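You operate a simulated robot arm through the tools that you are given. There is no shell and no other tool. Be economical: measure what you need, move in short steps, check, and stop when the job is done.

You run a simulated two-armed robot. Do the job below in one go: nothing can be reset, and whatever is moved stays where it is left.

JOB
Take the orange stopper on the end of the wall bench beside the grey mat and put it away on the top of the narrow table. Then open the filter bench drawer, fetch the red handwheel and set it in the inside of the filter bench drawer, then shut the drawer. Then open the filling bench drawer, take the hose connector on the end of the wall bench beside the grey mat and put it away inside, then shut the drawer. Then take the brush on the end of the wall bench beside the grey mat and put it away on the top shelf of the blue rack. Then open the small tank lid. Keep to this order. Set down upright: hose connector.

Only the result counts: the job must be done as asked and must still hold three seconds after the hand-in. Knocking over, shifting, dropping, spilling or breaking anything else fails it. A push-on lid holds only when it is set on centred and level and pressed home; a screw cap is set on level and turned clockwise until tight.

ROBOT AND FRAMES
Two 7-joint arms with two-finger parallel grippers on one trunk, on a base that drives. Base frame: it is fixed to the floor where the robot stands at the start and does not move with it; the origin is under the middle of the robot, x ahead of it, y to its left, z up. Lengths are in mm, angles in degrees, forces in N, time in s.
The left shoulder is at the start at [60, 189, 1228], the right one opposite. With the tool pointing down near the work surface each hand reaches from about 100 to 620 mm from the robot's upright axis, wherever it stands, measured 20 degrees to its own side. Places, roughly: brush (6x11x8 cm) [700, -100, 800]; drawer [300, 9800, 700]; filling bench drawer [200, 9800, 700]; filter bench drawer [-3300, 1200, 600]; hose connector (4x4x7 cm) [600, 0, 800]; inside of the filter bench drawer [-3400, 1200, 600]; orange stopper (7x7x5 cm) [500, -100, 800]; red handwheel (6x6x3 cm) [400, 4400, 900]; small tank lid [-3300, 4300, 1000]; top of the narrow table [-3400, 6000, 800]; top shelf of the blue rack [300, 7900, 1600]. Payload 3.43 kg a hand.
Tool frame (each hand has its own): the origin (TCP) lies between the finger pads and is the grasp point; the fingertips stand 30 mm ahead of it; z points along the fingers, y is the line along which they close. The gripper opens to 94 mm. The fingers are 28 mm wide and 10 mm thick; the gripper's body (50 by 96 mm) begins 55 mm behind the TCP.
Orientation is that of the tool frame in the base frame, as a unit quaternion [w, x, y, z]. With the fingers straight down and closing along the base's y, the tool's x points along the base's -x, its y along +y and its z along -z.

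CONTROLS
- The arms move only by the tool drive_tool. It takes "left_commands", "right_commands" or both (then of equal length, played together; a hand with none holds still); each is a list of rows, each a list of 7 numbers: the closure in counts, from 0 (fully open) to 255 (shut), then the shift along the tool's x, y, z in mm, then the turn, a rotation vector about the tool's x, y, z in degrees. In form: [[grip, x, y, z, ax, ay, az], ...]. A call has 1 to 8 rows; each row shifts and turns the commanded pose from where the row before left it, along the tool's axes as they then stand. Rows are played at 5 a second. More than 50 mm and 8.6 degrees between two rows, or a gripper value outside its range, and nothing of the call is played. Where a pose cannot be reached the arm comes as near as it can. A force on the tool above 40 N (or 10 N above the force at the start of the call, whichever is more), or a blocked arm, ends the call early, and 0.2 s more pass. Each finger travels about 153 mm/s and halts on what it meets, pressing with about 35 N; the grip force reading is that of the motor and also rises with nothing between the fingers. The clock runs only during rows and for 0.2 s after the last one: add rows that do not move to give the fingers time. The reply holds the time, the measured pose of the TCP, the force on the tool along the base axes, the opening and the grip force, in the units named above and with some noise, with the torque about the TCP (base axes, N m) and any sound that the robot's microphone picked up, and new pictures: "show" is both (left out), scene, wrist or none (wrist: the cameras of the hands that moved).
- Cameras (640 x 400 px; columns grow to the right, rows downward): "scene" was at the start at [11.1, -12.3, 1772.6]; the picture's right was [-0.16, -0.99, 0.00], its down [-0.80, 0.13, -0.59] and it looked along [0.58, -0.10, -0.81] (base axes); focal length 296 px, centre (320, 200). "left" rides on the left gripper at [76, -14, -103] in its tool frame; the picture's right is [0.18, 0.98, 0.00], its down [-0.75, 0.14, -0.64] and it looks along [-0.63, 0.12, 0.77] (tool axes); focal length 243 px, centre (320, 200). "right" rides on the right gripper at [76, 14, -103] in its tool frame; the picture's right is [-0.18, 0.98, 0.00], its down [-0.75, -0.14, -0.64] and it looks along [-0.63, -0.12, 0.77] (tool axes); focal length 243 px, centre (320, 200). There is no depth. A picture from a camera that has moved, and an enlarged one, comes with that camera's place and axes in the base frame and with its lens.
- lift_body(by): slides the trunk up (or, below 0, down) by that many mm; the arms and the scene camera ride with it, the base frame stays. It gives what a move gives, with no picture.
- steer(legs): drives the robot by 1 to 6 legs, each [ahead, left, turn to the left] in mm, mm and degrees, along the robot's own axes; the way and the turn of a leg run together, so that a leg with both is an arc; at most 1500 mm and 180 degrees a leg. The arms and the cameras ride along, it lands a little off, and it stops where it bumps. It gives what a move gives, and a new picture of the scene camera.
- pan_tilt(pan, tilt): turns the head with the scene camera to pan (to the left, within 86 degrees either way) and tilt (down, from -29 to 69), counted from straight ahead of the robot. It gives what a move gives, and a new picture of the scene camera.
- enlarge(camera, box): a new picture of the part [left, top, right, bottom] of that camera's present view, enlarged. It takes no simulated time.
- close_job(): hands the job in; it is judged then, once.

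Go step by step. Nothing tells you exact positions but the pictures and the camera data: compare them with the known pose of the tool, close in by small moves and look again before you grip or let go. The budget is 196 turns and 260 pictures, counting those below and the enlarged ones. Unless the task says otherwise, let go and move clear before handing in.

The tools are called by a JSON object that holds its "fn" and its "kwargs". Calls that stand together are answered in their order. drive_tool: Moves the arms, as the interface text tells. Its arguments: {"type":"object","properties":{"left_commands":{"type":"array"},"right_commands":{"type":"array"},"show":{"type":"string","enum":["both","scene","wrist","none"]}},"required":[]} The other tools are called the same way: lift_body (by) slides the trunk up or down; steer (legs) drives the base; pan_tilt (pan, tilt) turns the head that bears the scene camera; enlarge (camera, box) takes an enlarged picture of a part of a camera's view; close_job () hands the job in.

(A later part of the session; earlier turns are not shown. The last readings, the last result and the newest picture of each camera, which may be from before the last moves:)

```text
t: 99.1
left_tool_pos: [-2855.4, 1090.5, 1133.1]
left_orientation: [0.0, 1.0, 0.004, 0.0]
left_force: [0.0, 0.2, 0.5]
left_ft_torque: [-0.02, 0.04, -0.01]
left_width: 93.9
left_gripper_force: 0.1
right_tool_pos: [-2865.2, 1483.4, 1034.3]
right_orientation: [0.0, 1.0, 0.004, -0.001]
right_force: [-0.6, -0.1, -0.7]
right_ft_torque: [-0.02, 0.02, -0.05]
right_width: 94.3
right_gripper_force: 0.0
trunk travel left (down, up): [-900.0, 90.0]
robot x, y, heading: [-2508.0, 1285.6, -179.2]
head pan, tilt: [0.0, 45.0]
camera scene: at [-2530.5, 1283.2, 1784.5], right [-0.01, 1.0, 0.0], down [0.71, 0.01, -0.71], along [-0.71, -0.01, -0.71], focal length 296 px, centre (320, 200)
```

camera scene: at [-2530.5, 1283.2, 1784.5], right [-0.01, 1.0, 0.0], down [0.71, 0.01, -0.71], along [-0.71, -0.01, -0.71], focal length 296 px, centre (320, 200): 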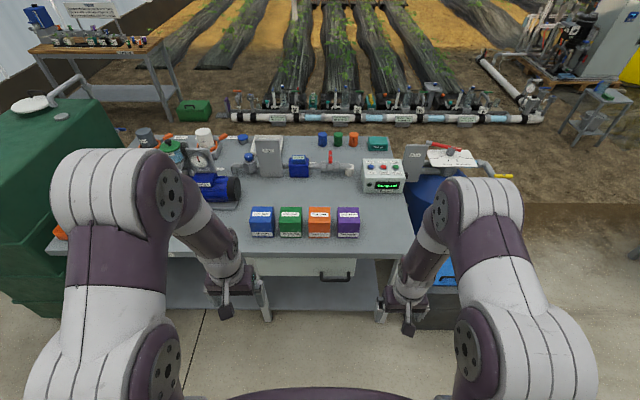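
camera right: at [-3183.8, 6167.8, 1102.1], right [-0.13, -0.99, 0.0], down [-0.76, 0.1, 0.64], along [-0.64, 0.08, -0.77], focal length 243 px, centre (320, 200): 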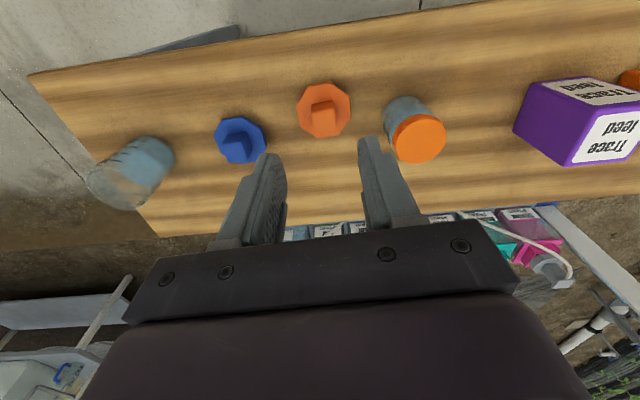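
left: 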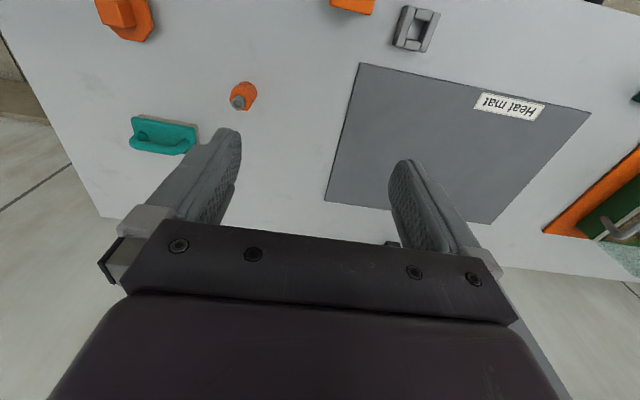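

{"fn": "enlarge", "kwargs": {"camera": "scene", "box": [220, 190, 420, 315]}}

{"fn": "lift_body", "kwargs": {"by": -400}}

{"fn": "pan_tilt", "kwargs": {"pan": 0, "tilt": 40}}

```text
3.20 times, centred on (320, 252) of scene
camera zoom: at [-2530.5, 1283.2, 1784.5], right [-0.01, 1.0, 0.0], down [0.71, 0.01, -0.71], along [-0.71, -0.01, -0.71], focal length 947 px, centre (320, 32)
```

zoom: 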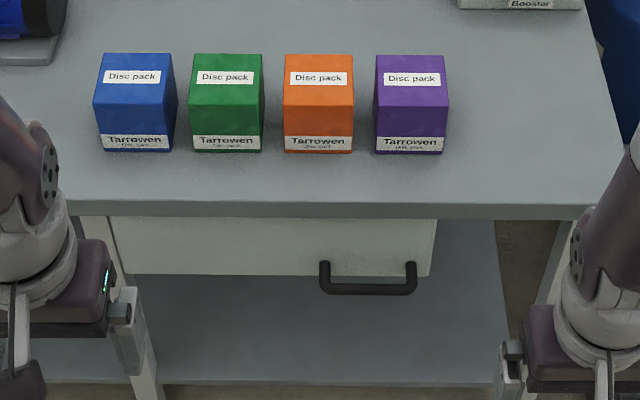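

```text
t: 102.9
left_tool_pos: [-2855.5, 1090.1, 732.8]
left_orientation: [0.0, 1.0, 0.005, 0.001]
left_force: [0.1, -0.1, 0.3]
left_ft_torque: [0.0, -0.01, -0.01]
left_width: 94.0
left_gripper_force: 0.0
right_tool_pos: [-2863.7, 1484.0, 635.1]
right_orientation: [0.0, 1.0, 0.004, 0.0]
right_force: [0.3, 0.2, -0.9]
right_ft_torque: [0.0, -0.02, -0.01]
right_width: 93.9
right_gripper_force: 0.0
trunk travel left (down, up): [-500.0, 490.0]
robot x, y, heading: [-2505.7, 1283.2, -179.4]
head pan, tilt: [0.0, 45.0]
```

```text
t: 103.5
left_tool_pos: [-2855.4, 1090.0, 731.7]
left_orientation: [0.0, 1.0, 0.004, 0.001]
left_force: [0.5, 0.0, 0.5]
left_ft_torque: [0.01, -0.02, -0.01]
left_width: 94.0
left_gripper_force: 0.1
right_tool_pos: [-2864.8, 1483.6, 635.3]
right_orientation: [0.0, 1.0, 0.004, 0.001]
right_force: [-0.3, 0.2, -0.6]
right_ft_torque: [0.01, -0.03, 0.0]
right_width: 93.9
right_gripper_force: 0.0
trunk travel left (down, up): [-500.0, 490.0]
robot x, y, heading: [-2503.8, 1283.2, -179.3]
head pan, tilt: [0.0, 40.0]
camera scene: at [-2534.2, 1283.7, 1391.7], right [-0.01, 1.0, 0.0], down [0.64, 0.01, -0.77], along [-0.77, -0.01, -0.64], focal length 296 px, centre (320, 200)
```

scene: 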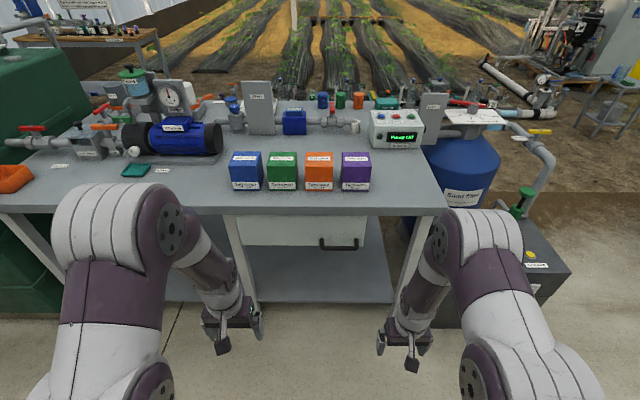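

{"fn": "enlarge", "kwargs": {"camera": "scene", "box": [220, 190, 420, 315]}}

```text
3.20 times, centred on (320, 252) of scene
camera zoom: at [-2534.2, 1283.7, 1391.7], right [-0.01, 1.0, 0.0], down [0.64, 0.01, -0.77], along [-0.77, -0.01, -0.64], focal length 947 px, centre (320, 32)
```

zoom: 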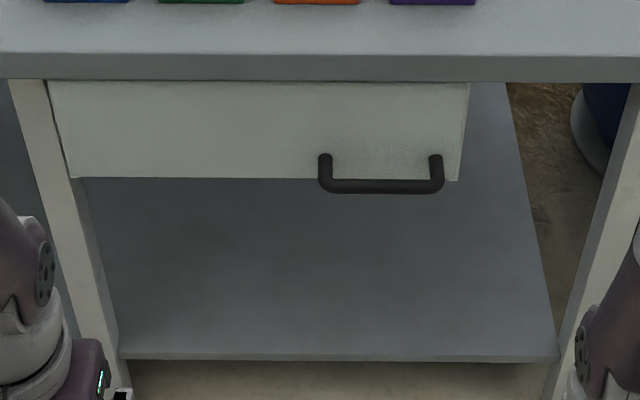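

The drawer handle is a horizontal black bar at about [-3200, 1339, 619], and the drawer front spans y≈985–1447. I'll move the right hand forward and turn it to point at the bench with fingers closing vertically.

{"fn": "drive_tool", "kwargs": {"right_commands": [[0, -45, 0, 0, 0, 0, 0], [0, -45, 0, 0, 0, 0, 0], [0, -45, 0, 0, 0, 0, 0], [0, -30, 0, 0, 0, 0, 0], [0, 0, 0, 0, -4.9, -4.9, 4.9], [0, 0, 0, 0, -4.9, -4.9, 4.9], [0, 0, 0, 0, -4.9, -4.9, 4.9], [0, 0, 0, 0, -4.9, -4.9, 4.9]], "show": "scene"}}

{"fn": "drive_tool", "kwargs": {"right_commands": [[0, 0, 0, 0, -4.9, -4.9, 4.9], [0, 0, 0, 0, -4.9, -4.9, 4.9], [0, 0, 0, 0, -4.9, -4.9, 4.9], [0, 0, 0, 0, -4.9, -4.9, 4.9], [0, 0, 0, 0, -4.9, -4.9, 4.9], [0, 0, 0, 0, -4.9, -4.9, 4.9], [0, 0, 0, 0, -4.9, -4.9, 4.9], [0, 0, 0, 0, -4.9, -4.9, 4.9]], "show": "scene"}}

```text
t: 105.3
left_tool_pos: [-2854.5, 1090.0, 733.5]
left_orientation: [0.0, 1.0, 0.004, -0.001]
left_force: [0.3, 0.1, -0.1]
left_ft_torque: [-0.03, 0.01, 0.01]
left_width: 94.0
left_gripper_force: 0.0
right_tool_pos: [-3031.0, 1481.9, 636.3]
right_orientation: [0.17, 0.957, -0.163, -0.169]
right_force: [0.8, 0.4, 0.0]
right_ft_torque: [0.02, 0.03, 0.02]
right_width: 94.0
right_gripper_force: 0.0
trunk travel left (down, up): [-500.0, 490.0]
robot x, y, heading: [-2506.4, 1286.1, -179.2]
head pan, tilt: [0.0, 40.0]
camera scene: at [-2533.8, 1283.8, 1391.7], right [-0.01, 1.0, 0.0], down [0.64, 0.01, -0.77], along [-0.77, -0.01, -0.64], focal length 296 px, centre (320, 200)
```

scene: 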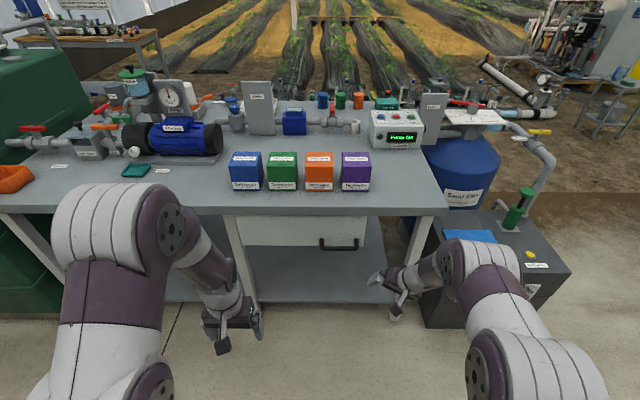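

```text
t: 107.2
left_tool_pos: [-2855.8, 1089.9, 732.4]
left_orientation: [0.0, 1.0, 0.005, 0.001]
left_force: [-0.1, 0.0, -0.1]
left_ft_torque: [0.0, -0.04, -0.01]
left_width: 93.8
left_gripper_force: 0.0
right_tool_pos: [-3099.8, 1484.7, 639.8]
right_orientation: [0.45, 0.632, -0.447, -0.445]
right_force: [0.9, -0.4, 0.1]
right_ft_torque: [0.02, 0.03, 0.0]
right_width: 94.1
right_gripper_force: 0.2
right hand out of reach, approached as far as the arm can: row 7, 8
trunk travel left (down, up): [-500.0, 490.0]
robot x, y, heading: [-2507.4, 1284.9, -179.4]
head pan, tilt: [0.0, 40.0]
camera scene: at [-2534.7, 1283.8, 1391.7], right [-0.01, 1.0, 0.0], down [0.64, 0.01, -0.77], along [-0.77, -0.01, -0.64], focal length 296 px, centre (320, 200)
```

scene: 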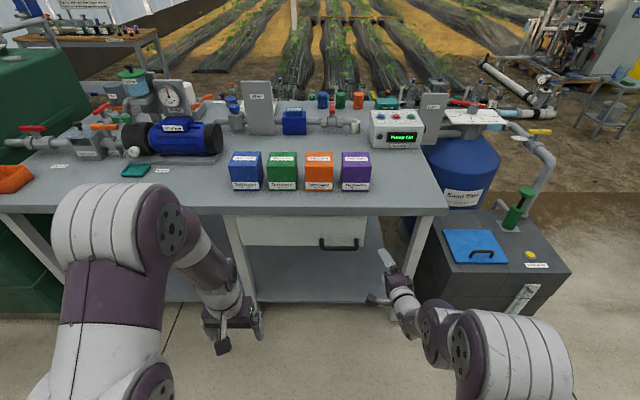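

{"fn": "drive_tool", "kwargs": {"right_commands": [[0, 0, 0, 10, -4.9, -4.9, 4.9], [0, 0, 0, 10, -4.9, -4.9, 4.9], [0, 0, 0, 0, 0, 0, 0]], "show": "both"}}

```text
t: 108.0
left_tool_pos: [-2855.7, 1090.8, 733.1]
left_orientation: [0.0, 1.0, 0.004, 0.0]
left_force: [0.6, 0.4, -0.4]
left_ft_torque: [-0.04, 0.01, 0.03]
left_width: 94.0
left_gripper_force: 0.0
right_tool_pos: [-3148.4, 1531.8, 652.5]
right_orientation: [0.501, 0.523, -0.492, -0.483]
right_force: [0.6, 0.5, 0.3]
right_ft_torque: [0.01, 0.0, 0.0]
right_width: 93.9
right_gripper_force: 0.0
right hand out of reach, approached as far as the arm can: row 1, 2
trunk travel left (down, up): [-500.0, 490.0]
robot x, y, heading: [-2507.1, 1282.5, -179.5]
head pan, tilt: [0.0, 40.0]
camera scene: at [-2534.1, 1283.6, 1391.7], right [-0.01, 1.0, 0.0], down [0.64, 0.01, -0.77], along [-0.77, -0.01, -0.64], focal length 296 px, centre (320, 200)
camera right: at [-3042.5, 1460.0, 669.0], right [-0.04, 0.17, 0.98], down [0.61, 0.79, -0.11], along [-0.79, 0.59, -0.14], focal length 243 px, centre (320, 200)
```

scene: 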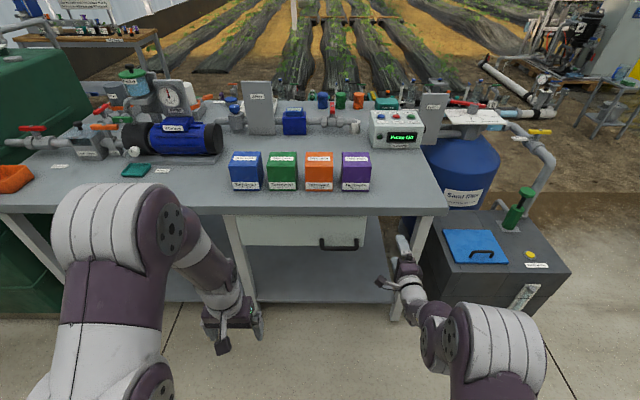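
right: 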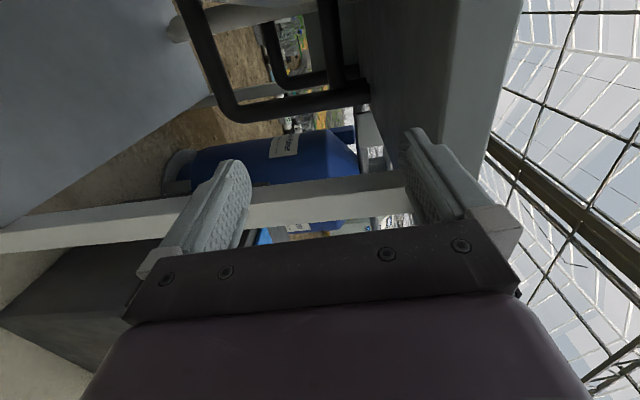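

The right hand now points at the bench with fingers closing vertically. I'll position it to the bar by moving the base and trunk: back 60, left 193, down 33.

{"fn": "steer", "kwargs": {"legs": [[-60, 0, 0], [0, 193, 0]]}}

{"fn": "lift_body", "kwargs": {"by": -33}}

{"fn": "enlarge", "kwargs": {"camera": "right", "box": [0, 0, 640, 400]}}

```text
t: 110.1
left_tool_pos: [-2794.4, 896.6, 732.0]
left_orientation: [-0.001, 1.0, 0.005, 0.0]
left_force: [0.9, -0.3, 0.1]
left_ft_torque: [0.02, -0.01, 0.01]
left_width: 93.9
left_gripper_force: 0.1
right_tool_pos: [-3087.6, 1335.9, 652.8]
right_orientation: [0.501, 0.525, -0.492, -0.481]
right_force: [-0.2, -0.1, 0.1]
right_ft_torque: [0.01, 0.01, -0.03]
right_width: 93.8
right_gripper_force: 0.0
trunk travel left (down, up): [-500.0, 490.0]
robot x, y, heading: [-2447.4, 1094.1, -179.5]
head pan, tilt: [0.0, 40.0]
camera scene: at [-2473.8, 1089.6, 1391.7], right [-0.01, 1.0, 0.0], down [0.64, 0.01, -0.77], along [-0.77, -0.01, -0.64], focal length 296 px, centre (320, 200)
```

scene: 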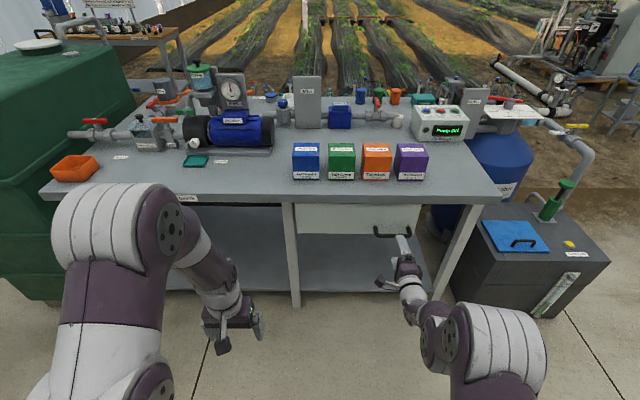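

```text
t: 110.9
left_tool_pos: [-2794.7, 897.3, 700.2]
left_orientation: [0.0, 1.0, 0.005, 0.0]
left_force: [0.8, 0.1, -0.4]
left_ft_torque: [-0.05, 0.0, 0.01]
left_width: 94.1
left_gripper_force: 0.1
right_tool_pos: [-3088.2, 1336.3, 618.1]
right_orientation: [0.501, 0.525, -0.492, -0.481]
right_force: [0.4, -0.2, 0.4]
right_ft_torque: [0.03, 0.03, 0.02]
right_width: 94.2
right_gripper_force: 0.0
trunk travel left (down, up): [-467.0, 523.0]
robot x, y, heading: [-2449.4, 1093.4, -179.4]
head pan, tilt: [0.0, 40.0]
```

```text
1.00 times, centred on (320, 200) of right (not enlarged: the box is as wide or as high as the picture)
camera zoom: at [-2982.2, 1266.0, 636.1], right [-0.04, 0.17, 0.98], down [0.61, 0.79, -0.11], along [-0.79, 0.59, -0.14], focal length 243 px, centre (320, 200)
```

zoom: 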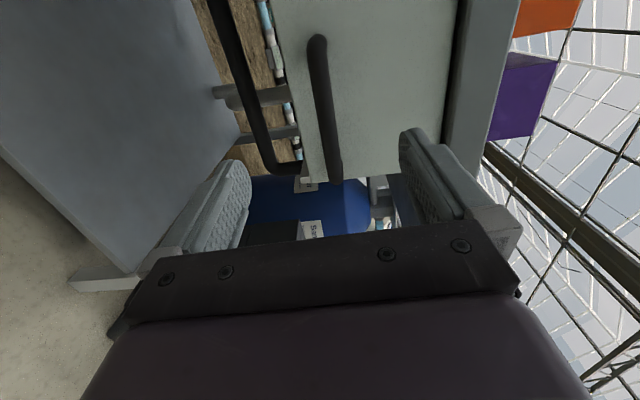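

The bar lies level with the open fingers. Driving ahead 97 mm so the bar comes between the fingers.

{"fn": "steer", "kwargs": {"legs": [[97, 0, 0]]}}

{"fn": "enlarge", "kwargs": {"camera": "right", "box": [0, 0, 640, 400]}}

```text
t: 112.0
left_tool_pos: [-2892.7, 896.1, 700.1]
left_orientation: [-0.001, 1.0, 0.004, 0.001]
left_force: [0.7, -0.4, 0.6]
left_ft_torque: [-0.01, 0.0, -0.02]
left_width: 93.9
left_gripper_force: 0.1
right_tool_pos: [-3185.4, 1337.2, 617.3]
right_orientation: [0.501, 0.524, -0.493, -0.481]
right_force: [0.2, 0.5, -0.7]
right_ft_torque: [-0.01, -0.01, 0.02]
right_width: 94.1
right_gripper_force: 0.0
trunk travel left (down, up): [-467.0, 523.0]
robot x, y, heading: [-2547.5, 1090.0, -179.6]
head pan, tilt: [0.0, 40.0]
camera scene: at [-2572.6, 1090.1, 1358.6], right [-0.01, 1.0, 0.0], down [0.64, 0.01, -0.77], along [-0.77, -0.01, -0.64], focal length 296 px, centre (320, 200)
```

scene: 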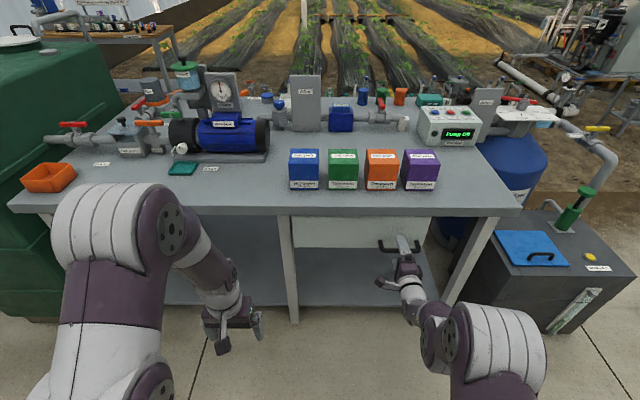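

```text
1.00 times, centred on (320, 200) of right (not enlarged: the box is as wide or as high as the picture)
camera zoom: at [-3079.9, 1265.8, 635.1], right [-0.04, 0.17, 0.98], down [0.61, 0.79, -0.11], along [-0.79, 0.59, -0.14], focal length 243 px, centre (320, 200)
```

zoom: 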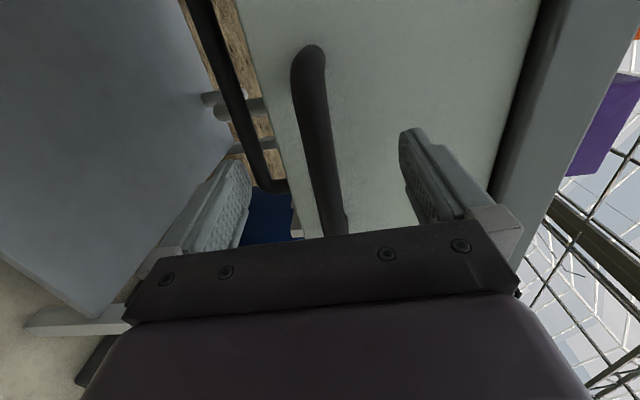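

{"fn": "drive_tool", "kwargs": {"right_commands": [[150, 0, 0, 0, 0, 0, 0], [255, 0, 0, 0, 0, 0, 0], [255, 0, 0, 0, 0, 0, 0], [255, 0, 0, 0, 0, 0, 0], [255, 0, 0, 0, 0, 0, 0]], "show": "wrist"}}

```text
t: 113.2
left_tool_pos: [-2892.5, 895.3, 700.6]
left_orientation: [0.0, 1.0, 0.004, 0.0]
left_force: [0.2, 0.2, -0.7]
left_ft_torque: [-0.04, 0.01, 0.02]
left_width: 94.1
left_gripper_force: 0.0
right_tool_pos: [-3184.5, 1335.4, 619.9]
right_orientation: [0.501, 0.524, -0.493, -0.481]
right_force: [0.4, 0.7, 9.9]
right_ft_torque: [-1.28, 0.17, -0.07]
right_width: 15.7
right_gripper_force: 45.0
trunk travel left (down, up): [-467.0, 523.0]
robot x, y, heading: [-2545.1, 1086.7, -179.4]
head pan, tilt: [0.0, 40.0]
camera right: at [-3079.0, 1265.8, 637.1], right [-0.04, 0.17, 0.98], down [0.61, 0.79, -0.11], along [-0.79, 0.59, -0.14], focal length 243 px, centre (320, 200)
```

right: 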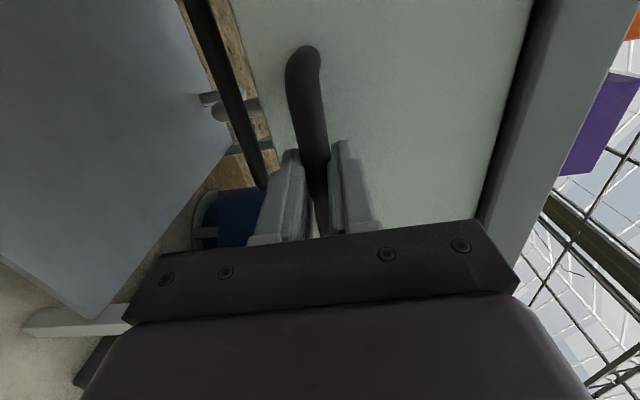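

The bar is gripped (15.7 mm). Pull by backing the base 220 mm.

{"fn": "steer", "kwargs": {"legs": [[-220, 0, 0]]}}

```text
t: 114.9
left_tool_pos: [-2664.4, 897.2, 700.6]
left_orientation: [0.0, 1.0, 0.005, 0.0]
left_force: [-0.4, -0.1, -0.2]
left_ft_torque: [0.01, 0.04, 0.01]
left_width: 93.8
left_gripper_force: 0.0
right_tool_pos: [-2957.0, 1335.5, 620.5]
right_orientation: [0.501, 0.525, -0.491, -0.482]
right_force: [0.3, -20.5, 10.4]
right_ft_torque: [-1.25, 0.13, 0.74]
right_width: 15.5
right_gripper_force: 44.9
trunk travel left (down, up): [-467.0, 523.0]
robot x, y, heading: [-2318.1, 1091.5, -179.4]
head pan, tilt: [0.0, 40.0]
camera scene: at [-2342.0, 1089.7, 1358.8], right [-0.01, 1.0, 0.0], down [0.64, 0.01, -0.77], along [-0.77, -0.01, -0.64], focal length 296 px, centre (320, 200)
```

scene: 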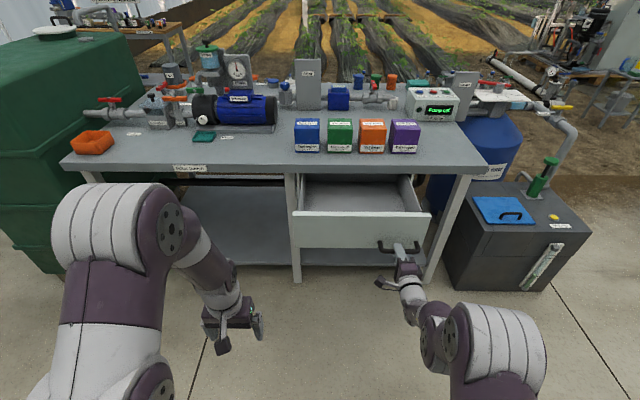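

The drawer is open about 230 mm and empty. I'll release the handle, back away and turn the hand back down.

{"fn": "drive_tool", "kwargs": {"right_commands": [[0, 0, 0, 0, 0, 0, 0], [0, 0, 0, 0, 0, 0, 0], [0, 0, 0, 0, 0, 0, 0]], "show": "none"}}

{"fn": "steer", "kwargs": {"legs": [[-120, 0, 0]]}}

{"fn": "drive_tool", "kwargs": {"right_commands": [[0, 0, 0, 0, 4.9, 4.9, -4.9], [0, 0, 0, 0, 4.9, 4.9, -4.9], [0, 0, 0, 0, 4.9, 4.9, -4.9], [0, 0, 0, 0, 4.9, 4.9, -4.9], [0, 0, 0, 0, 4.9, 4.9, -4.9], [0, 0, 0, 0, 4.9, 4.9, -4.9], [0, 0, 0, 0, 4.9, 4.9, -4.9], [0, 0, 0, 0, 4.9, 4.9, -4.9]], "show": "none"}}

{"fn": "drive_tool", "kwargs": {"right_commands": [[0, 0, 0, 0, 4.9, 4.9, -4.9], [0, 0, 0, 0, 4.9, 4.9, -4.9], [0, 0, 0, 0, 4.9, 4.9, -4.9], [0, 0, 0, 0, 4.9, 4.9, -4.9], [0, 0, 0, 0, 4.9, 4.9, -4.9], [0, 0, 0, 0, 4.9, 4.9, -4.9], [0, 0, 0, 0, 0, 0, 0]], "show": "none"}}

{"fn": "lift_body", "kwargs": {"by": 480}}

```text
t: 115.7
left_tool_pos: [-2664.2, 898.0, 700.5]
left_orientation: [-0.001, 1.0, 0.005, 0.0]
left_force: [-0.1, -0.1, 0.2]
left_ft_torque: [0.02, 0.0, -0.01]
left_width: 94.2
left_gripper_force: 0.1
right_tool_pos: [-2957.8, 1336.4, 619.9]
right_orientation: [0.501, 0.525, -0.492, -0.481]
right_force: [-0.1, -0.1, 0.5]
right_ft_torque: [0.02, 0.01, 0.01]
right_width: 93.9
right_gripper_force: 0.1
trunk travel left (down, up): [-467.0, 523.0]
robot x, y, heading: [-2318.7, 1091.1, -179.5]
head pan, tilt: [0.0, 40.0]
```

```text
t: 117.0
left_tool_pos: [-2546.1, 900.3, 700.3]
left_orientation: [0.0, 1.0, 0.004, -0.001]
left_force: [0.1, 0.3, 0.1]
left_ft_torque: [-0.01, 0.01, 0.03]
left_width: 94.1
left_gripper_force: 0.0
right_tool_pos: [-2839.1, 1339.6, 619.0]
right_orientation: [0.501, 0.524, -0.493, -0.482]
right_force: [0.7, 0.6, -0.2]
right_ft_torque: [0.02, 0.0, -0.03]
right_width: 94.0
right_gripper_force: 0.0
trunk travel left (down, up): [-467.0, 523.0]
robot x, y, heading: [-2195.2, 1094.4, -179.5]
head pan, tilt: [0.0, 40.0]
camera scene: at [-2223.9, 1093.1, 1358.8], right [-0.01, 1.0, 0.0], down [0.64, 0.0, -0.77], along [-0.77, -0.01, -0.64], focal length 296 px, centre (320, 200)
```

scene: 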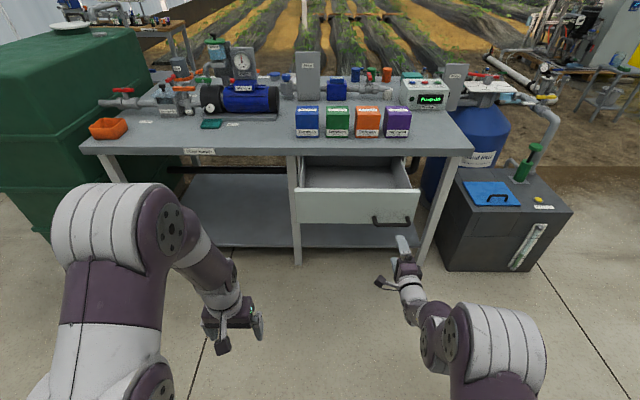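

```text
t: 118.8
left_tool_pos: [-2547.9, 900.7, 700.1]
left_orientation: [0.0, 1.0, 0.004, -0.001]
left_force: [0.0, -0.5, -1.0]
left_ft_torque: [-0.01, -0.02, -0.01]
left_width: 94.3
left_gripper_force: 0.0
right_tool_pos: [-2839.0, 1339.8, 618.4]
right_orientation: [0.249, 0.911, -0.233, -0.232]
right_force: [-0.3, -1.0, 0.1]
right_ft_torque: [0.01, -0.03, 0.02]
right_width: 93.9
right_gripper_force: 0.0
trunk travel left (down, up): [-467.0, 523.0]
robot x, y, heading: [-2196.7, 1088.5, -179.4]
head pan, tilt: [0.0, 40.0]
```

```text
t: 120.3
left_tool_pos: [-2547.5, 899.7, 699.6]
left_orientation: [0.0, 1.0, 0.003, -0.001]
left_force: [0.1, 0.6, 0.1]
left_ft_torque: [-0.02, 0.02, -0.01]
left_width: 94.1
left_gripper_force: 0.1
right_tool_pos: [-2815.1, 1337.6, 613.8]
right_orientation: [0.013, 1.0, 0.006, -0.002]
right_force: [0.4, 0.7, 0.1]
right_ft_torque: [0.01, 0.03, 0.0]
right_width: 94.1
right_gripper_force: 0.1
right hand out of reach, approached as far as the arm can: row 5, 6
trunk travel left (down, up): [-467.0, 523.0]
robot x, y, heading: [-2201.4, 1095.0, -179.6]
head pan, tilt: [0.0, 40.0]
```

```text
refused: 480 is not a number from -400 to 400
```

{"fn": "lift_body", "kwargs": {"by": 400}}

{"fn": "drive_tool", "kwargs": {"right_commands": [[0, 45, 0, 0, 0, 0, 0], [0, 45, 0, 0, 0, 0, 0], [0, 45, 0, 0, 0, 0, 0], [0, 45, 0, 0, 0, 0, 0], [0, 45, 0, 0, 0, 0, 0], [0, 35, 0, 0, 0, 0, 0]], "show": "none"}}

{"fn": "steer", "kwargs": {"legs": [[0, -1450, 0], [0, -480, 0], [0, 0, 179.5], [1000, 0, 0], [850, 0, 0]]}}

{"fn": "pan_tilt", "kwargs": {"pan": 50, "tilt": 30}}

```text
t: 124.2
left_tool_pos: [-2546.0, 899.1, 1099.5]
left_orientation: [0.0, 1.0, 0.003, 0.0]
left_force: [-0.1, -0.3, -0.1]
left_ft_torque: [-0.04, 0.03, -0.01]
left_width: 94.1
left_gripper_force: 0.1
right_tool_pos: [-2814.8, 1337.4, 1016.5]
right_orientation: [0.014, 1.0, 0.006, -0.003]
right_force: [0.0, 0.4, -0.2]
right_ft_torque: [0.0, -0.01, 0.02]
right_width: 93.8
right_gripper_force: 0.0
trunk travel left (down, up): [-867.0, 123.0]
robot x, y, heading: [-2197.1, 1088.9, -179.6]
head pan, tilt: [0.0, 40.0]
```

```text
t: 125.6
left_tool_pos: [-2546.6, 899.8, 1100.3]
left_orientation: [0.0, 1.0, 0.004, 0.0]
left_force: [0.2, 0.4, 0.1]
left_ft_torque: [-0.02, 0.01, 0.04]
left_width: 93.9
left_gripper_force: 0.0
right_tool_pos: [-2550.9, 1341.1, 1012.8]
right_orientation: [0.015, 1.0, 0.005, -0.003]
right_force: [0.1, -0.7, 0.3]
right_ft_torque: [0.01, -0.01, -0.01]
right_width: 94.2
right_gripper_force: 0.1
trunk travel left (down, up): [-867.0, 123.0]
robot x, y, heading: [-2197.2, 1092.2, -179.9]
head pan, tilt: [0.0, 40.0]
```

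```text
t: 151.6
left_tool_pos: [-95.6, 3478.2, 1100.3]
left_orientation: [0.0, -0.06, 0.998, 0.0]
left_force: [-0.1, -0.2, -0.1]
left_ft_torque: [-0.01, 0.02, 0.01]
left_width: 94.4
left_gripper_force: 0.1
right_tool_pos: [-41.2, 3041.2, 1012.5]
right_orientation: [0.001, -0.062, 0.998, 0.014]
right_force: [0.6, 0.5, 0.9]
right_ft_torque: [0.0, 0.01, 0.02]
right_width: 93.9
right_gripper_force: 0.0
trunk travel left (down, up): [-867.0, 123.0]
robot x, y, heading: [-420.6, 3245.3, 6.7]
head pan, tilt: [0.0, 40.0]
camera scene: at [-397.2, 3250.1, 1758.7], right [0.12, -0.99, 0.0], down [-0.64, -0.08, -0.77], along [0.76, 0.09, -0.64], focal length 296 px, centre (320, 200)
```

scene: 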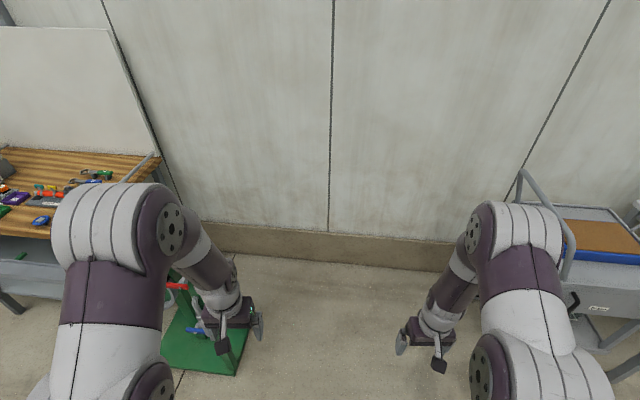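

```text
t: 152.8
left_tool_pos: [-96.0, 3478.8, 1099.5]
left_orientation: [0.0, -0.059, 0.998, 0.0]
left_force: [-0.3, 0.1, -0.2]
left_ft_torque: [0.01, 0.01, -0.03]
left_width: 94.2
left_gripper_force: 0.1
right_tool_pos: [-40.9, 3041.8, 1013.1]
right_orientation: [0.002, -0.061, 0.998, 0.014]
right_force: [0.0, 0.5, 0.6]
right_ft_torque: [-0.01, -0.03, -0.01]
right_width: 94.2
right_gripper_force: 0.1
trunk travel left (down, up): [-867.0, 123.0]
robot x, y, heading: [-420.5, 3247.6, 7.0]
head pan, tilt: [50.0, 30.0]
camera scene: at [-431.4, 3315.8, 1774.0], right [0.84, -0.55, 0.0], down [-0.27, -0.42, -0.87], along [0.47, 0.72, -0.5], focal length 296 px, centre (320, 200)
```

scene: 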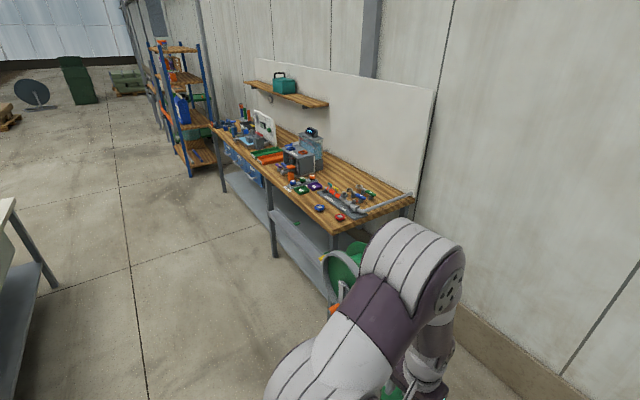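

The red handwheel is on the near front of the wooden workbench at about [414, 4396]. I'll straighten and strafe to y≈4540.

{"fn": "steer", "kwargs": {"legs": [[0, 0, -7], [0, 1295, 0]]}}

{"fn": "pan_tilt", "kwargs": {"pan": -10, "tilt": 40}}

```text
t: 159.7
left_tool_pos: [-42.4, 4687.0, 1101.2]
left_orientation: [0.001, 0.016, 1.0, -0.001]
left_force: [-0.1, -0.4, 1.0]
left_ft_torque: [0.0, 0.03, 0.02]
left_width: 93.9
left_gripper_force: 0.1
right_tool_pos: [-53.5, 4246.7, 1012.1]
right_orientation: [0.002, 0.015, 1.0, 0.014]
right_force: [0.3, -0.4, -0.4]
right_ft_torque: [-0.01, 0.03, 0.01]
right_width: 94.1
right_gripper_force: 0.0
trunk travel left (down, up): [-867.0, 123.0]
robot x, y, heading: [-394.7, 4506.9, -1.7]
head pan, tilt: [50.0, 30.0]
camera scene: at [-398.8, 4576.1, 1774.1], right [0.74, -0.67, 0.0], down [-0.33, -0.37, -0.87], along [0.58, 0.65, -0.5], focal length 296 px, centre (320, 200)
```

scene: 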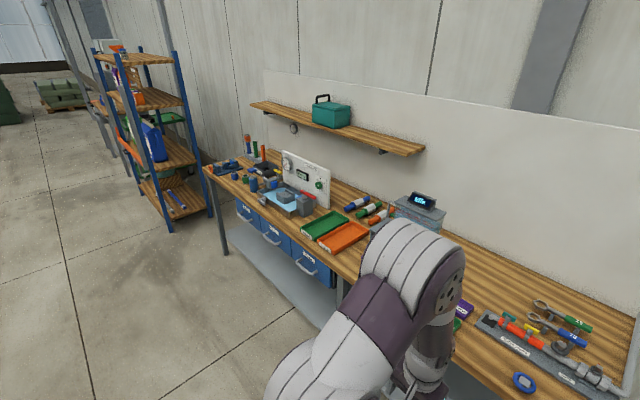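

```text
t: 161.0
left_tool_pos: [-40.3, 4688.8, 1100.1]
left_orientation: [0.0, 0.016, 1.0, -0.001]
left_force: [-0.5, 0.6, 0.1]
left_ft_torque: [-0.05, 0.0, 0.01]
left_width: 94.1
left_gripper_force: 0.0
right_tool_pos: [-53.3, 4246.6, 1012.6]
right_orientation: [0.003, 0.016, 1.0, 0.013]
right_force: [-0.4, -1.1, 0.4]
right_ft_torque: [0.01, 0.01, -0.01]
right_width: 94.0
right_gripper_force: 0.1
trunk travel left (down, up): [-867.0, 123.0]
robot x, y, heading: [-400.0, 4506.7, -1.9]
head pan, tilt: [-10.0, 40.0]
camera scene: at [-375.9, 4491.9, 1758.7], right [-0.2, -0.98, 0.0], down [-0.63, 0.13, -0.77], along [0.75, -0.16, -0.64], focal length 296 px, centre (320, 200)
```

scene: 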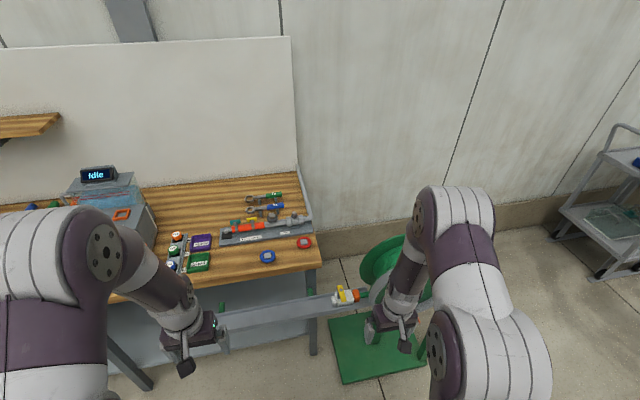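

{"fn": "enlarge", "kwargs": {"camera": "scene", "box": [130, 170, 450, 390]}}

{"fn": "enlarge", "kwargs": {"camera": "right", "box": [0, 0, 640, 400]}}

```text
1.82 times, centred on (290, 280) of scene
camera zoom: at [-375.9, 4491.9, 1758.7], right [-0.2, -0.98, 0.0], down [-0.63, 0.13, -0.77], along [0.75, -0.16, -0.64], focal length 538 px, centre (374, 54)
```

zoom: 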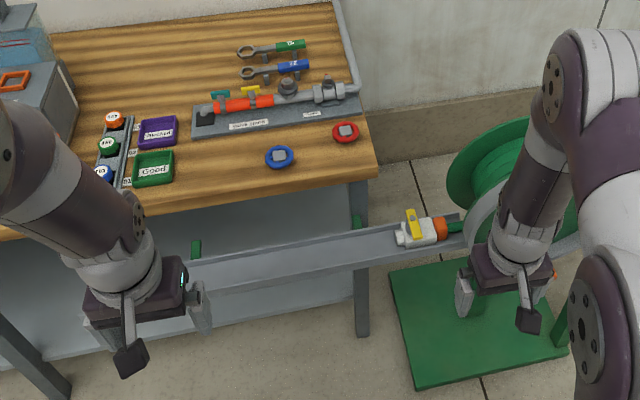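

```text
1.00 times, centred on (320, 200) of right (not enlarged: the box is as wide or as high as the picture)
camera zoom: at [-130.2, 4260.7, 1115.6], right [0.21, 0.98, 0.03], down [0.75, -0.18, 0.64], along [0.63, -0.12, -0.77], focal length 243 px, centre (320, 200)
```

zoom: 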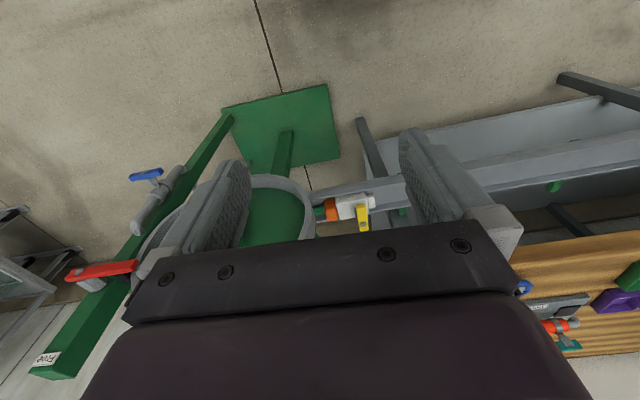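

A tray with a hose gun sticks out in front of the bench at about x 263, z 670; I'll keep the base at x≈-130 and reach over it.

{"fn": "steer", "kwargs": {"legs": [[265, 95, 1.9]]}}

{"fn": "drive_tool", "kwargs": {"right_commands": [[0, -45, 10, 0, 0, 0, 0], [0, -45, 10, 0, 0, 0, 0], [0, -45, 10, 0, 0, 0, 0]], "show": "both"}}

```text
t: 163.0
left_tool_pos: [221.9, 4790.9, 1100.1]
left_orientation: [0.0, -0.002, 1.0, 0.0]
left_force: [-0.4, -0.3, 0.2]
left_ft_torque: [0.0, 0.03, 0.01]
left_width: 94.0
left_gripper_force: 0.0
right_tool_pos: [226.5, 4350.1, 1012.9]
right_orientation: [0.003, -0.003, 1.0, 0.014]
right_force: [-0.5, 0.5, 0.4]
right_ft_torque: [0.01, -0.03, 0.0]
right_width: 94.1
right_gripper_force: 0.1
trunk travel left (down, up): [-867.0, 123.0]
robot x, y, heading: [-124.3, 4599.4, 0.2]
head pan, tilt: [-10.0, 40.0]
camera scene: at [-106.0, 4583.2, 1758.7], right [-0.17, -0.99, 0.0], down [-0.63, 0.11, -0.77], along [0.76, -0.13, -0.64], focal length 296 px, centre (320, 200)
```

scene: 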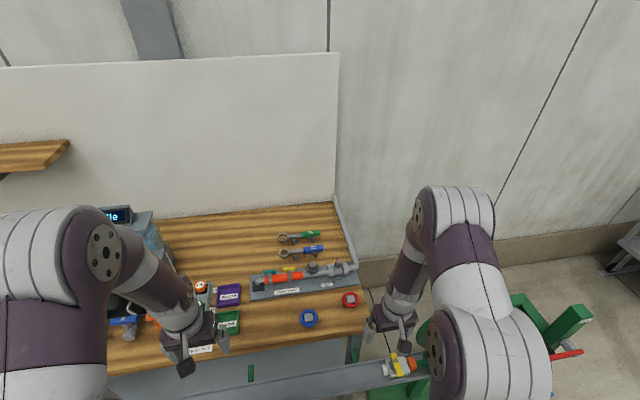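

```text
t: 163.8
left_tool_pos: [223.3, 4790.8, 1099.7]
left_orientation: [-0.001, -0.002, 1.0, 0.001]
left_force: [1.0, -0.6, 0.4]
left_ft_torque: [0.01, 0.02, 0.02]
left_width: 93.9
left_gripper_force: 0.0
right_tool_pos: [364.1, 4379.8, 1016.6]
right_orientation: [0.001, -0.003, 1.0, 0.015]
right_force: [1.0, 0.3, -0.2]
right_ft_torque: [-0.02, 0.04, -0.03]
right_width: 94.1
right_gripper_force: 0.1
trunk travel left (down, up): [-867.0, 123.0]
robot x, y, heading: [-126.0, 4600.5, 0.3]
head pan, tilt: [-10.0, 40.0]
camera scene: at [-102.0, 4584.3, 1758.7], right [-0.17, -0.99, 0.0], down [-0.63, 0.11, -0.77], along [0.75, -0.13, -0.64], focal length 296 px, centre (320, 200)
camera right: at [288.0, 4391.7, 1119.5], right [0.18, 0.98, 0.03], down [0.75, -0.15, 0.64], along [0.63, -0.09, -0.77], focal length 243 px, centre (320, 200)
```

scene: 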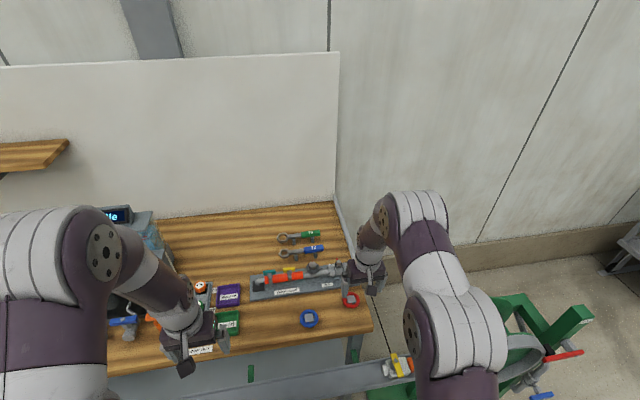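
right: 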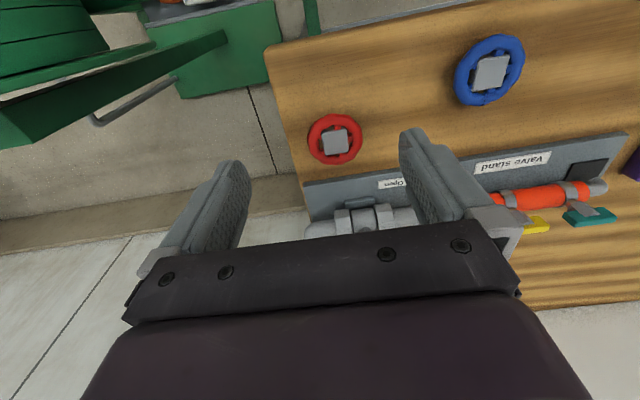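

The red handwheel triangulates to [403, 4394, 888]. Centring above it and levelling the tool.

{"fn": "drive_tool", "kwargs": {"right_commands": [[0, -20, 7, 0, 1.7, 0, 0], [0, -19, 7, 30, 0, 0, 0], [0, 0, 0, 35, 0, 0, 0], [0, 0, 0, 0, 0, 0, 0]], "show": "wrist"}}

{"fn": "enlarge", "kwargs": {"camera": "right", "box": [220, 60, 420, 200]}}

```text
t: 164.8
left_tool_pos: [221.9, 4792.0, 1099.2]
left_orientation: [0.0, -0.002, 1.0, 0.0]
left_force: [0.0, -0.3, -0.7]
left_ft_torque: [-0.02, 0.0, 0.0]
left_width: 94.1
left_gripper_force: 0.0
right_tool_pos: [400.8, 4394.3, 952.6]
right_orientation: [0.003, -0.004, 1.0, 0.0]
right_force: [0.3, -0.4, 0.6]
right_ft_torque: [0.02, 0.04, 0.02]
right_width: 94.0
right_gripper_force: 0.1
trunk travel left (down, up): [-867.0, 123.0]
robot x, y, heading: [-128.6, 4601.3, 0.4]
head pan, tilt: [-10.0, 40.0]
camera right: at [324.5, 4408.4, 1054.1], right [0.18, 0.98, 0.0], down [0.75, -0.13, 0.65], along [0.64, -0.12, -0.76], focal length 243 px, centre (320, 200)
```

right: 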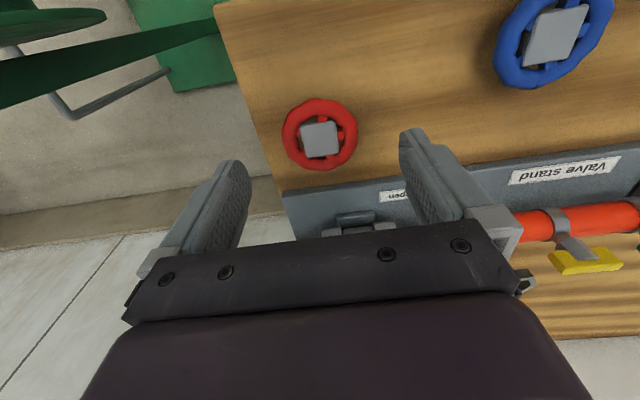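

```text
2.86 times, centred on (320, 130) of right
camera zoom: at [324.5, 4408.4, 1054.1], right [0.18, 0.98, 0.0], down [0.75, -0.13, 0.65], along [0.64, -0.12, -0.76], focal length 693 px, centre (320, 400)
```

zoom: 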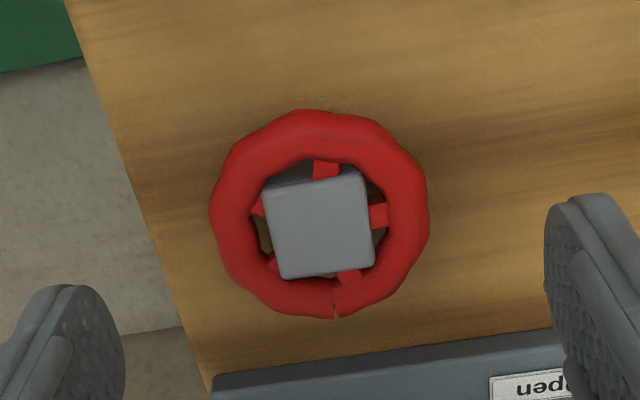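

{"fn": "drive_tool", "kwargs": {"right_commands": [[0, -5, -1.8, 20, 0, 0, 0], [0, 0, 0, 20, 0, 0, 0], [0, 0, 0, 0, 0, 0, 0]], "show": "wrist"}}

{"fn": "enlarge", "kwargs": {"camera": "right", "box": [220, 80, 420, 220]}}

```text
t: 165.6
left_tool_pos: [222.3, 4791.6, 1100.5]
left_orientation: [0.0, -0.003, 1.0, -0.001]
left_force: [-0.6, -0.4, 0.5]
left_ft_torque: [0.0, 0.01, 0.0]
left_width: 94.0
left_gripper_force: 0.1
right_tool_pos: [406.1, 4392.6, 910.6]
right_orientation: [0.002, -0.003, 1.0, -0.001]
right_force: [0.5, 0.0, 0.4]
right_ft_torque: [0.0, 0.02, 0.03]
right_width: 94.0
right_gripper_force: 0.0
trunk travel left (down, up): [-867.0, 123.0]
robot x, y, heading: [-124.5, 4598.8, 0.1]
head pan, tilt: [-10.0, 40.0]
camera right: at [328.4, 4407.6, 1014.2], right [0.18, 0.98, 0.0], down [0.75, -0.13, 0.65], along [0.64, -0.12, -0.76], focal length 243 px, centre (320, 200)
```

right: 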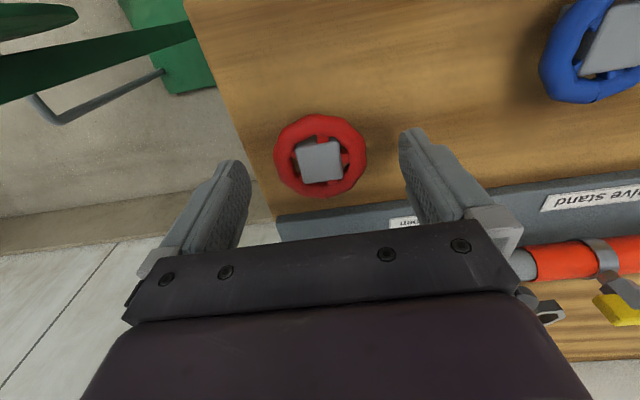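

```text
2.86 times, centred on (320, 150) of right
camera zoom: at [328.4, 4407.6, 1014.2], right [0.18, 0.98, 0.0], down [0.75, -0.13, 0.65], along [0.64, -0.12, -0.76], focal length 693 px, centre (320, 343)
```

zoom: 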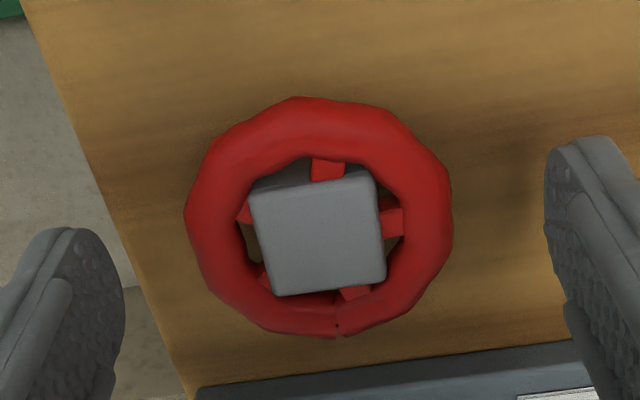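

{"fn": "drive_tool", "kwargs": {"right_commands": [[0, 0, 0, 9, 0, 0, 0], [150, 0, 0, 0, 0, 0, 0], [255, 0, 0, 0, 0, 0, 0], [255, 0, 0, 0, 0, 0, 0], [255, 0, 0, 0, 0, 0, 0]], "show": "wrist"}}

```text
t: 166.8
left_tool_pos: [222.2, 4790.7, 1099.7]
left_orientation: [0.0, -0.001, 1.0, 0.0]
left_force: [-0.5, -0.6, 0.3]
left_ft_torque: [-0.02, 0.01, -0.03]
left_width: 94.0
left_gripper_force: 0.1
right_tool_pos: [405.2, 4392.3, 902.7]
right_orientation: [0.002, -0.004, 1.0, -0.001]
right_force: [-1.1, 0.1, 0.3]
right_ft_torque: [0.0, -0.01, 0.03]
right_width: 57.6
right_gripper_force: 34.9
trunk travel left (down, up): [-867.0, 123.0]
robot x, y, heading: [-127.8, 4598.7, 0.0]
head pan, tilt: [-10.0, 40.0]
camera right: at [328.0, 4407.2, 1004.9], right [0.18, 0.98, 0.0], down [0.75, -0.14, 0.65], along [0.64, -0.12, -0.76], focal length 243 px, centre (320, 200)
```

right: 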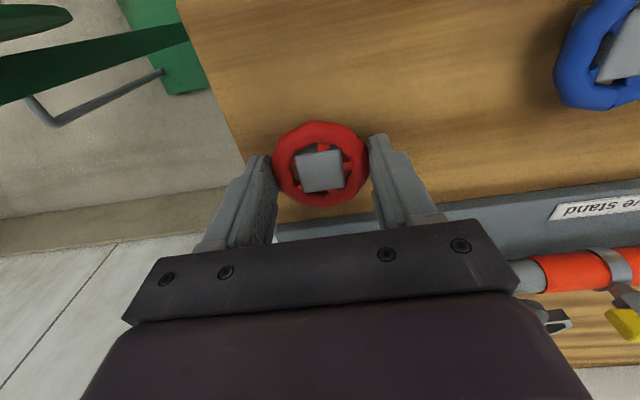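

It met the rim (57.6 mm) only with the tips. I'll open, go 7 mm lower and regrip for a deeper rim hold.

{"fn": "drive_tool", "kwargs": {"right_commands": [[0, 0, 0, 0, 0, 0, 0], [0, 0, 0, 0, 0, 0, 0], [0, 0, 0, 7, 0, 0, 0], [150, 0, 0, 0, 0, 0, 0], [255, 0, 0, 0, 0, 0, 0], [255, 0, 0, 0, 0, 0, 0], [255, 0, 0, 0, 0, 0, 0]], "show": "none"}}

{"fn": "drive_tool", "kwargs": {"right_commands": [[255, 0, 0, -20, 0, 0, 0], [255, 0, 0, -40, 0, 0, 0], [255, 0, 0, -40, 0, 0, 0], [255, 0, 0, -40, 0, 0, 0]], "show": "wrist"}}

```text
t: 168.4
left_tool_pos: [221.8, 4790.7, 1100.1]
left_orientation: [0.0, -0.001, 1.0, 0.0]
left_force: [0.2, -0.2, 0.0]
left_ft_torque: [0.04, -0.01, -0.01]
left_width: 93.7
left_gripper_force: 0.1
right_tool_pos: [404.8, 4393.5, 894.5]
right_orientation: [0.002, -0.004, 1.0, -0.001]
right_force: [0.0, -0.8, -0.1]
right_ft_torque: [0.03, 0.0, -0.02]
right_width: 57.5
right_gripper_force: 34.9
trunk travel left (down, up): [-867.0, 123.0]
robot x, y, heading: [-127.1, 4600.1, 0.2]
head pan, tilt: [-10.0, 40.0]
```

```text
t: 169.4
left_tool_pos: [221.3, 4792.0, 1100.1]
left_orientation: [0.0, -0.002, 1.0, -0.001]
left_force: [-0.1, -0.5, 0.0]
left_ft_torque: [-0.01, -0.04, -0.01]
left_width: 93.8
left_gripper_force: 0.1
right_tool_pos: [401.0, 4393.8, 1033.9]
right_orientation: [0.001, -0.003, 1.0, -0.001]
right_force: [-1.1, 0.4, 0.7]
right_ft_torque: [0.03, -0.02, 0.0]
right_width: 57.6
right_gripper_force: 34.7
trunk travel left (down, up): [-867.0, 123.0]
robot x, y, heading: [-128.3, 4597.6, 0.2]
head pan, tilt: [-10.0, 40.0]
camera right: at [324.5, 4407.8, 1136.0], right [0.18, 0.98, 0.0], down [0.75, -0.13, 0.65], along [0.63, -0.12, -0.76], focal length 243 px, centre (320, 200)
```

right: 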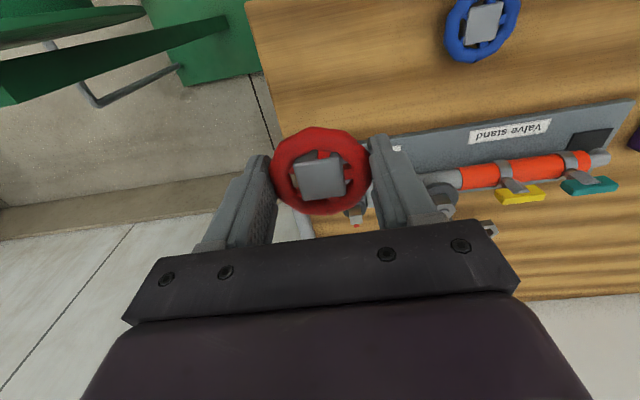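

Handwheel secured. Retract and drive back to the filter bench.

{"fn": "drive_tool", "kwargs": {"right_commands": [[255, 45, 0, 0, 0, 0, 0], [255, 45, 0, 0, 0, 0, 0], [255, 45, 0, 0, 0, 0, 0], [255, 45, 0, 0, 0, 0, 0]], "show": "none"}}

{"fn": "steer", "kwargs": {"legs": [[-290, 0, 0], [0, -1480, 0], [0, 0, 180], [1000, 0, 0], [800, 0, 0]]}}

```text
t: 170.4
left_tool_pos: [221.0, 4790.6, 1100.3]
left_orientation: [0.001, -0.001, 1.0, 0.001]
left_force: [0.0, -0.4, -0.2]
left_ft_torque: [-0.02, -0.01, 0.01]
left_width: 93.7
left_gripper_force: 0.1
right_tool_pos: [223.4, 4390.8, 1035.0]
right_orientation: [0.004, -0.004, 1.0, -0.001]
right_force: [-0.8, -1.2, 0.2]
right_ft_torque: [0.01, -0.01, 0.0]
right_width: 57.6
right_gripper_force: 34.7
trunk travel left (down, up): [-867.0, 123.0]
robot x, y, heading: [-124.4, 4599.9, 0.3]
head pan, tilt: [-10.0, 40.0]
```

```text
t: 195.6
left_tool_pos: [-2578.6, 2878.2, 1099.9]
left_orientation: [0.0, 1.0, 0.003, 0.0]
left_force: [-0.3, 0.6, 0.5]
left_ft_torque: [-0.02, -0.03, -0.01]
left_width: 93.8
left_gripper_force: 0.0
right_tool_pos: [-2582.9, 3278.1, 1034.0]
right_orientation: [-0.001, 1.0, 0.005, -0.002]
right_force: [0.5, 0.0, -1.2]
right_ft_torque: [-0.01, -0.03, 0.02]
right_width: 57.5
right_gripper_force: 34.6
trunk travel left (down, up): [-867.0, 123.0]
robot x, y, heading: [-2232.5, 3070.0, -179.8]
head pan, tilt: [-10.0, 40.0]
camera scene: at [-2255.8, 3086.4, 1758.7], right [0.17, 0.99, 0.0], down [0.63, -0.11, -0.77], along [-0.76, 0.13, -0.64], focal length 296 px, centre (320, 200)
```

scene: 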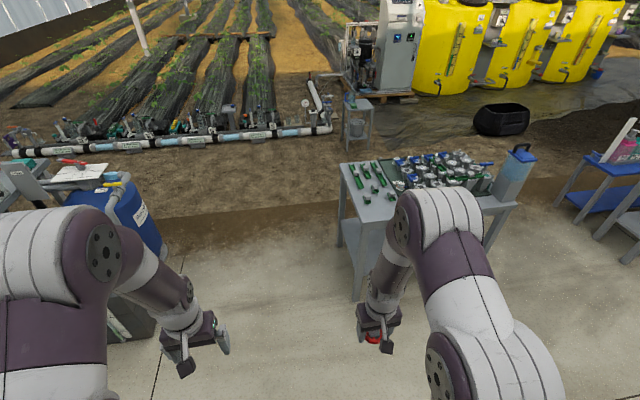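

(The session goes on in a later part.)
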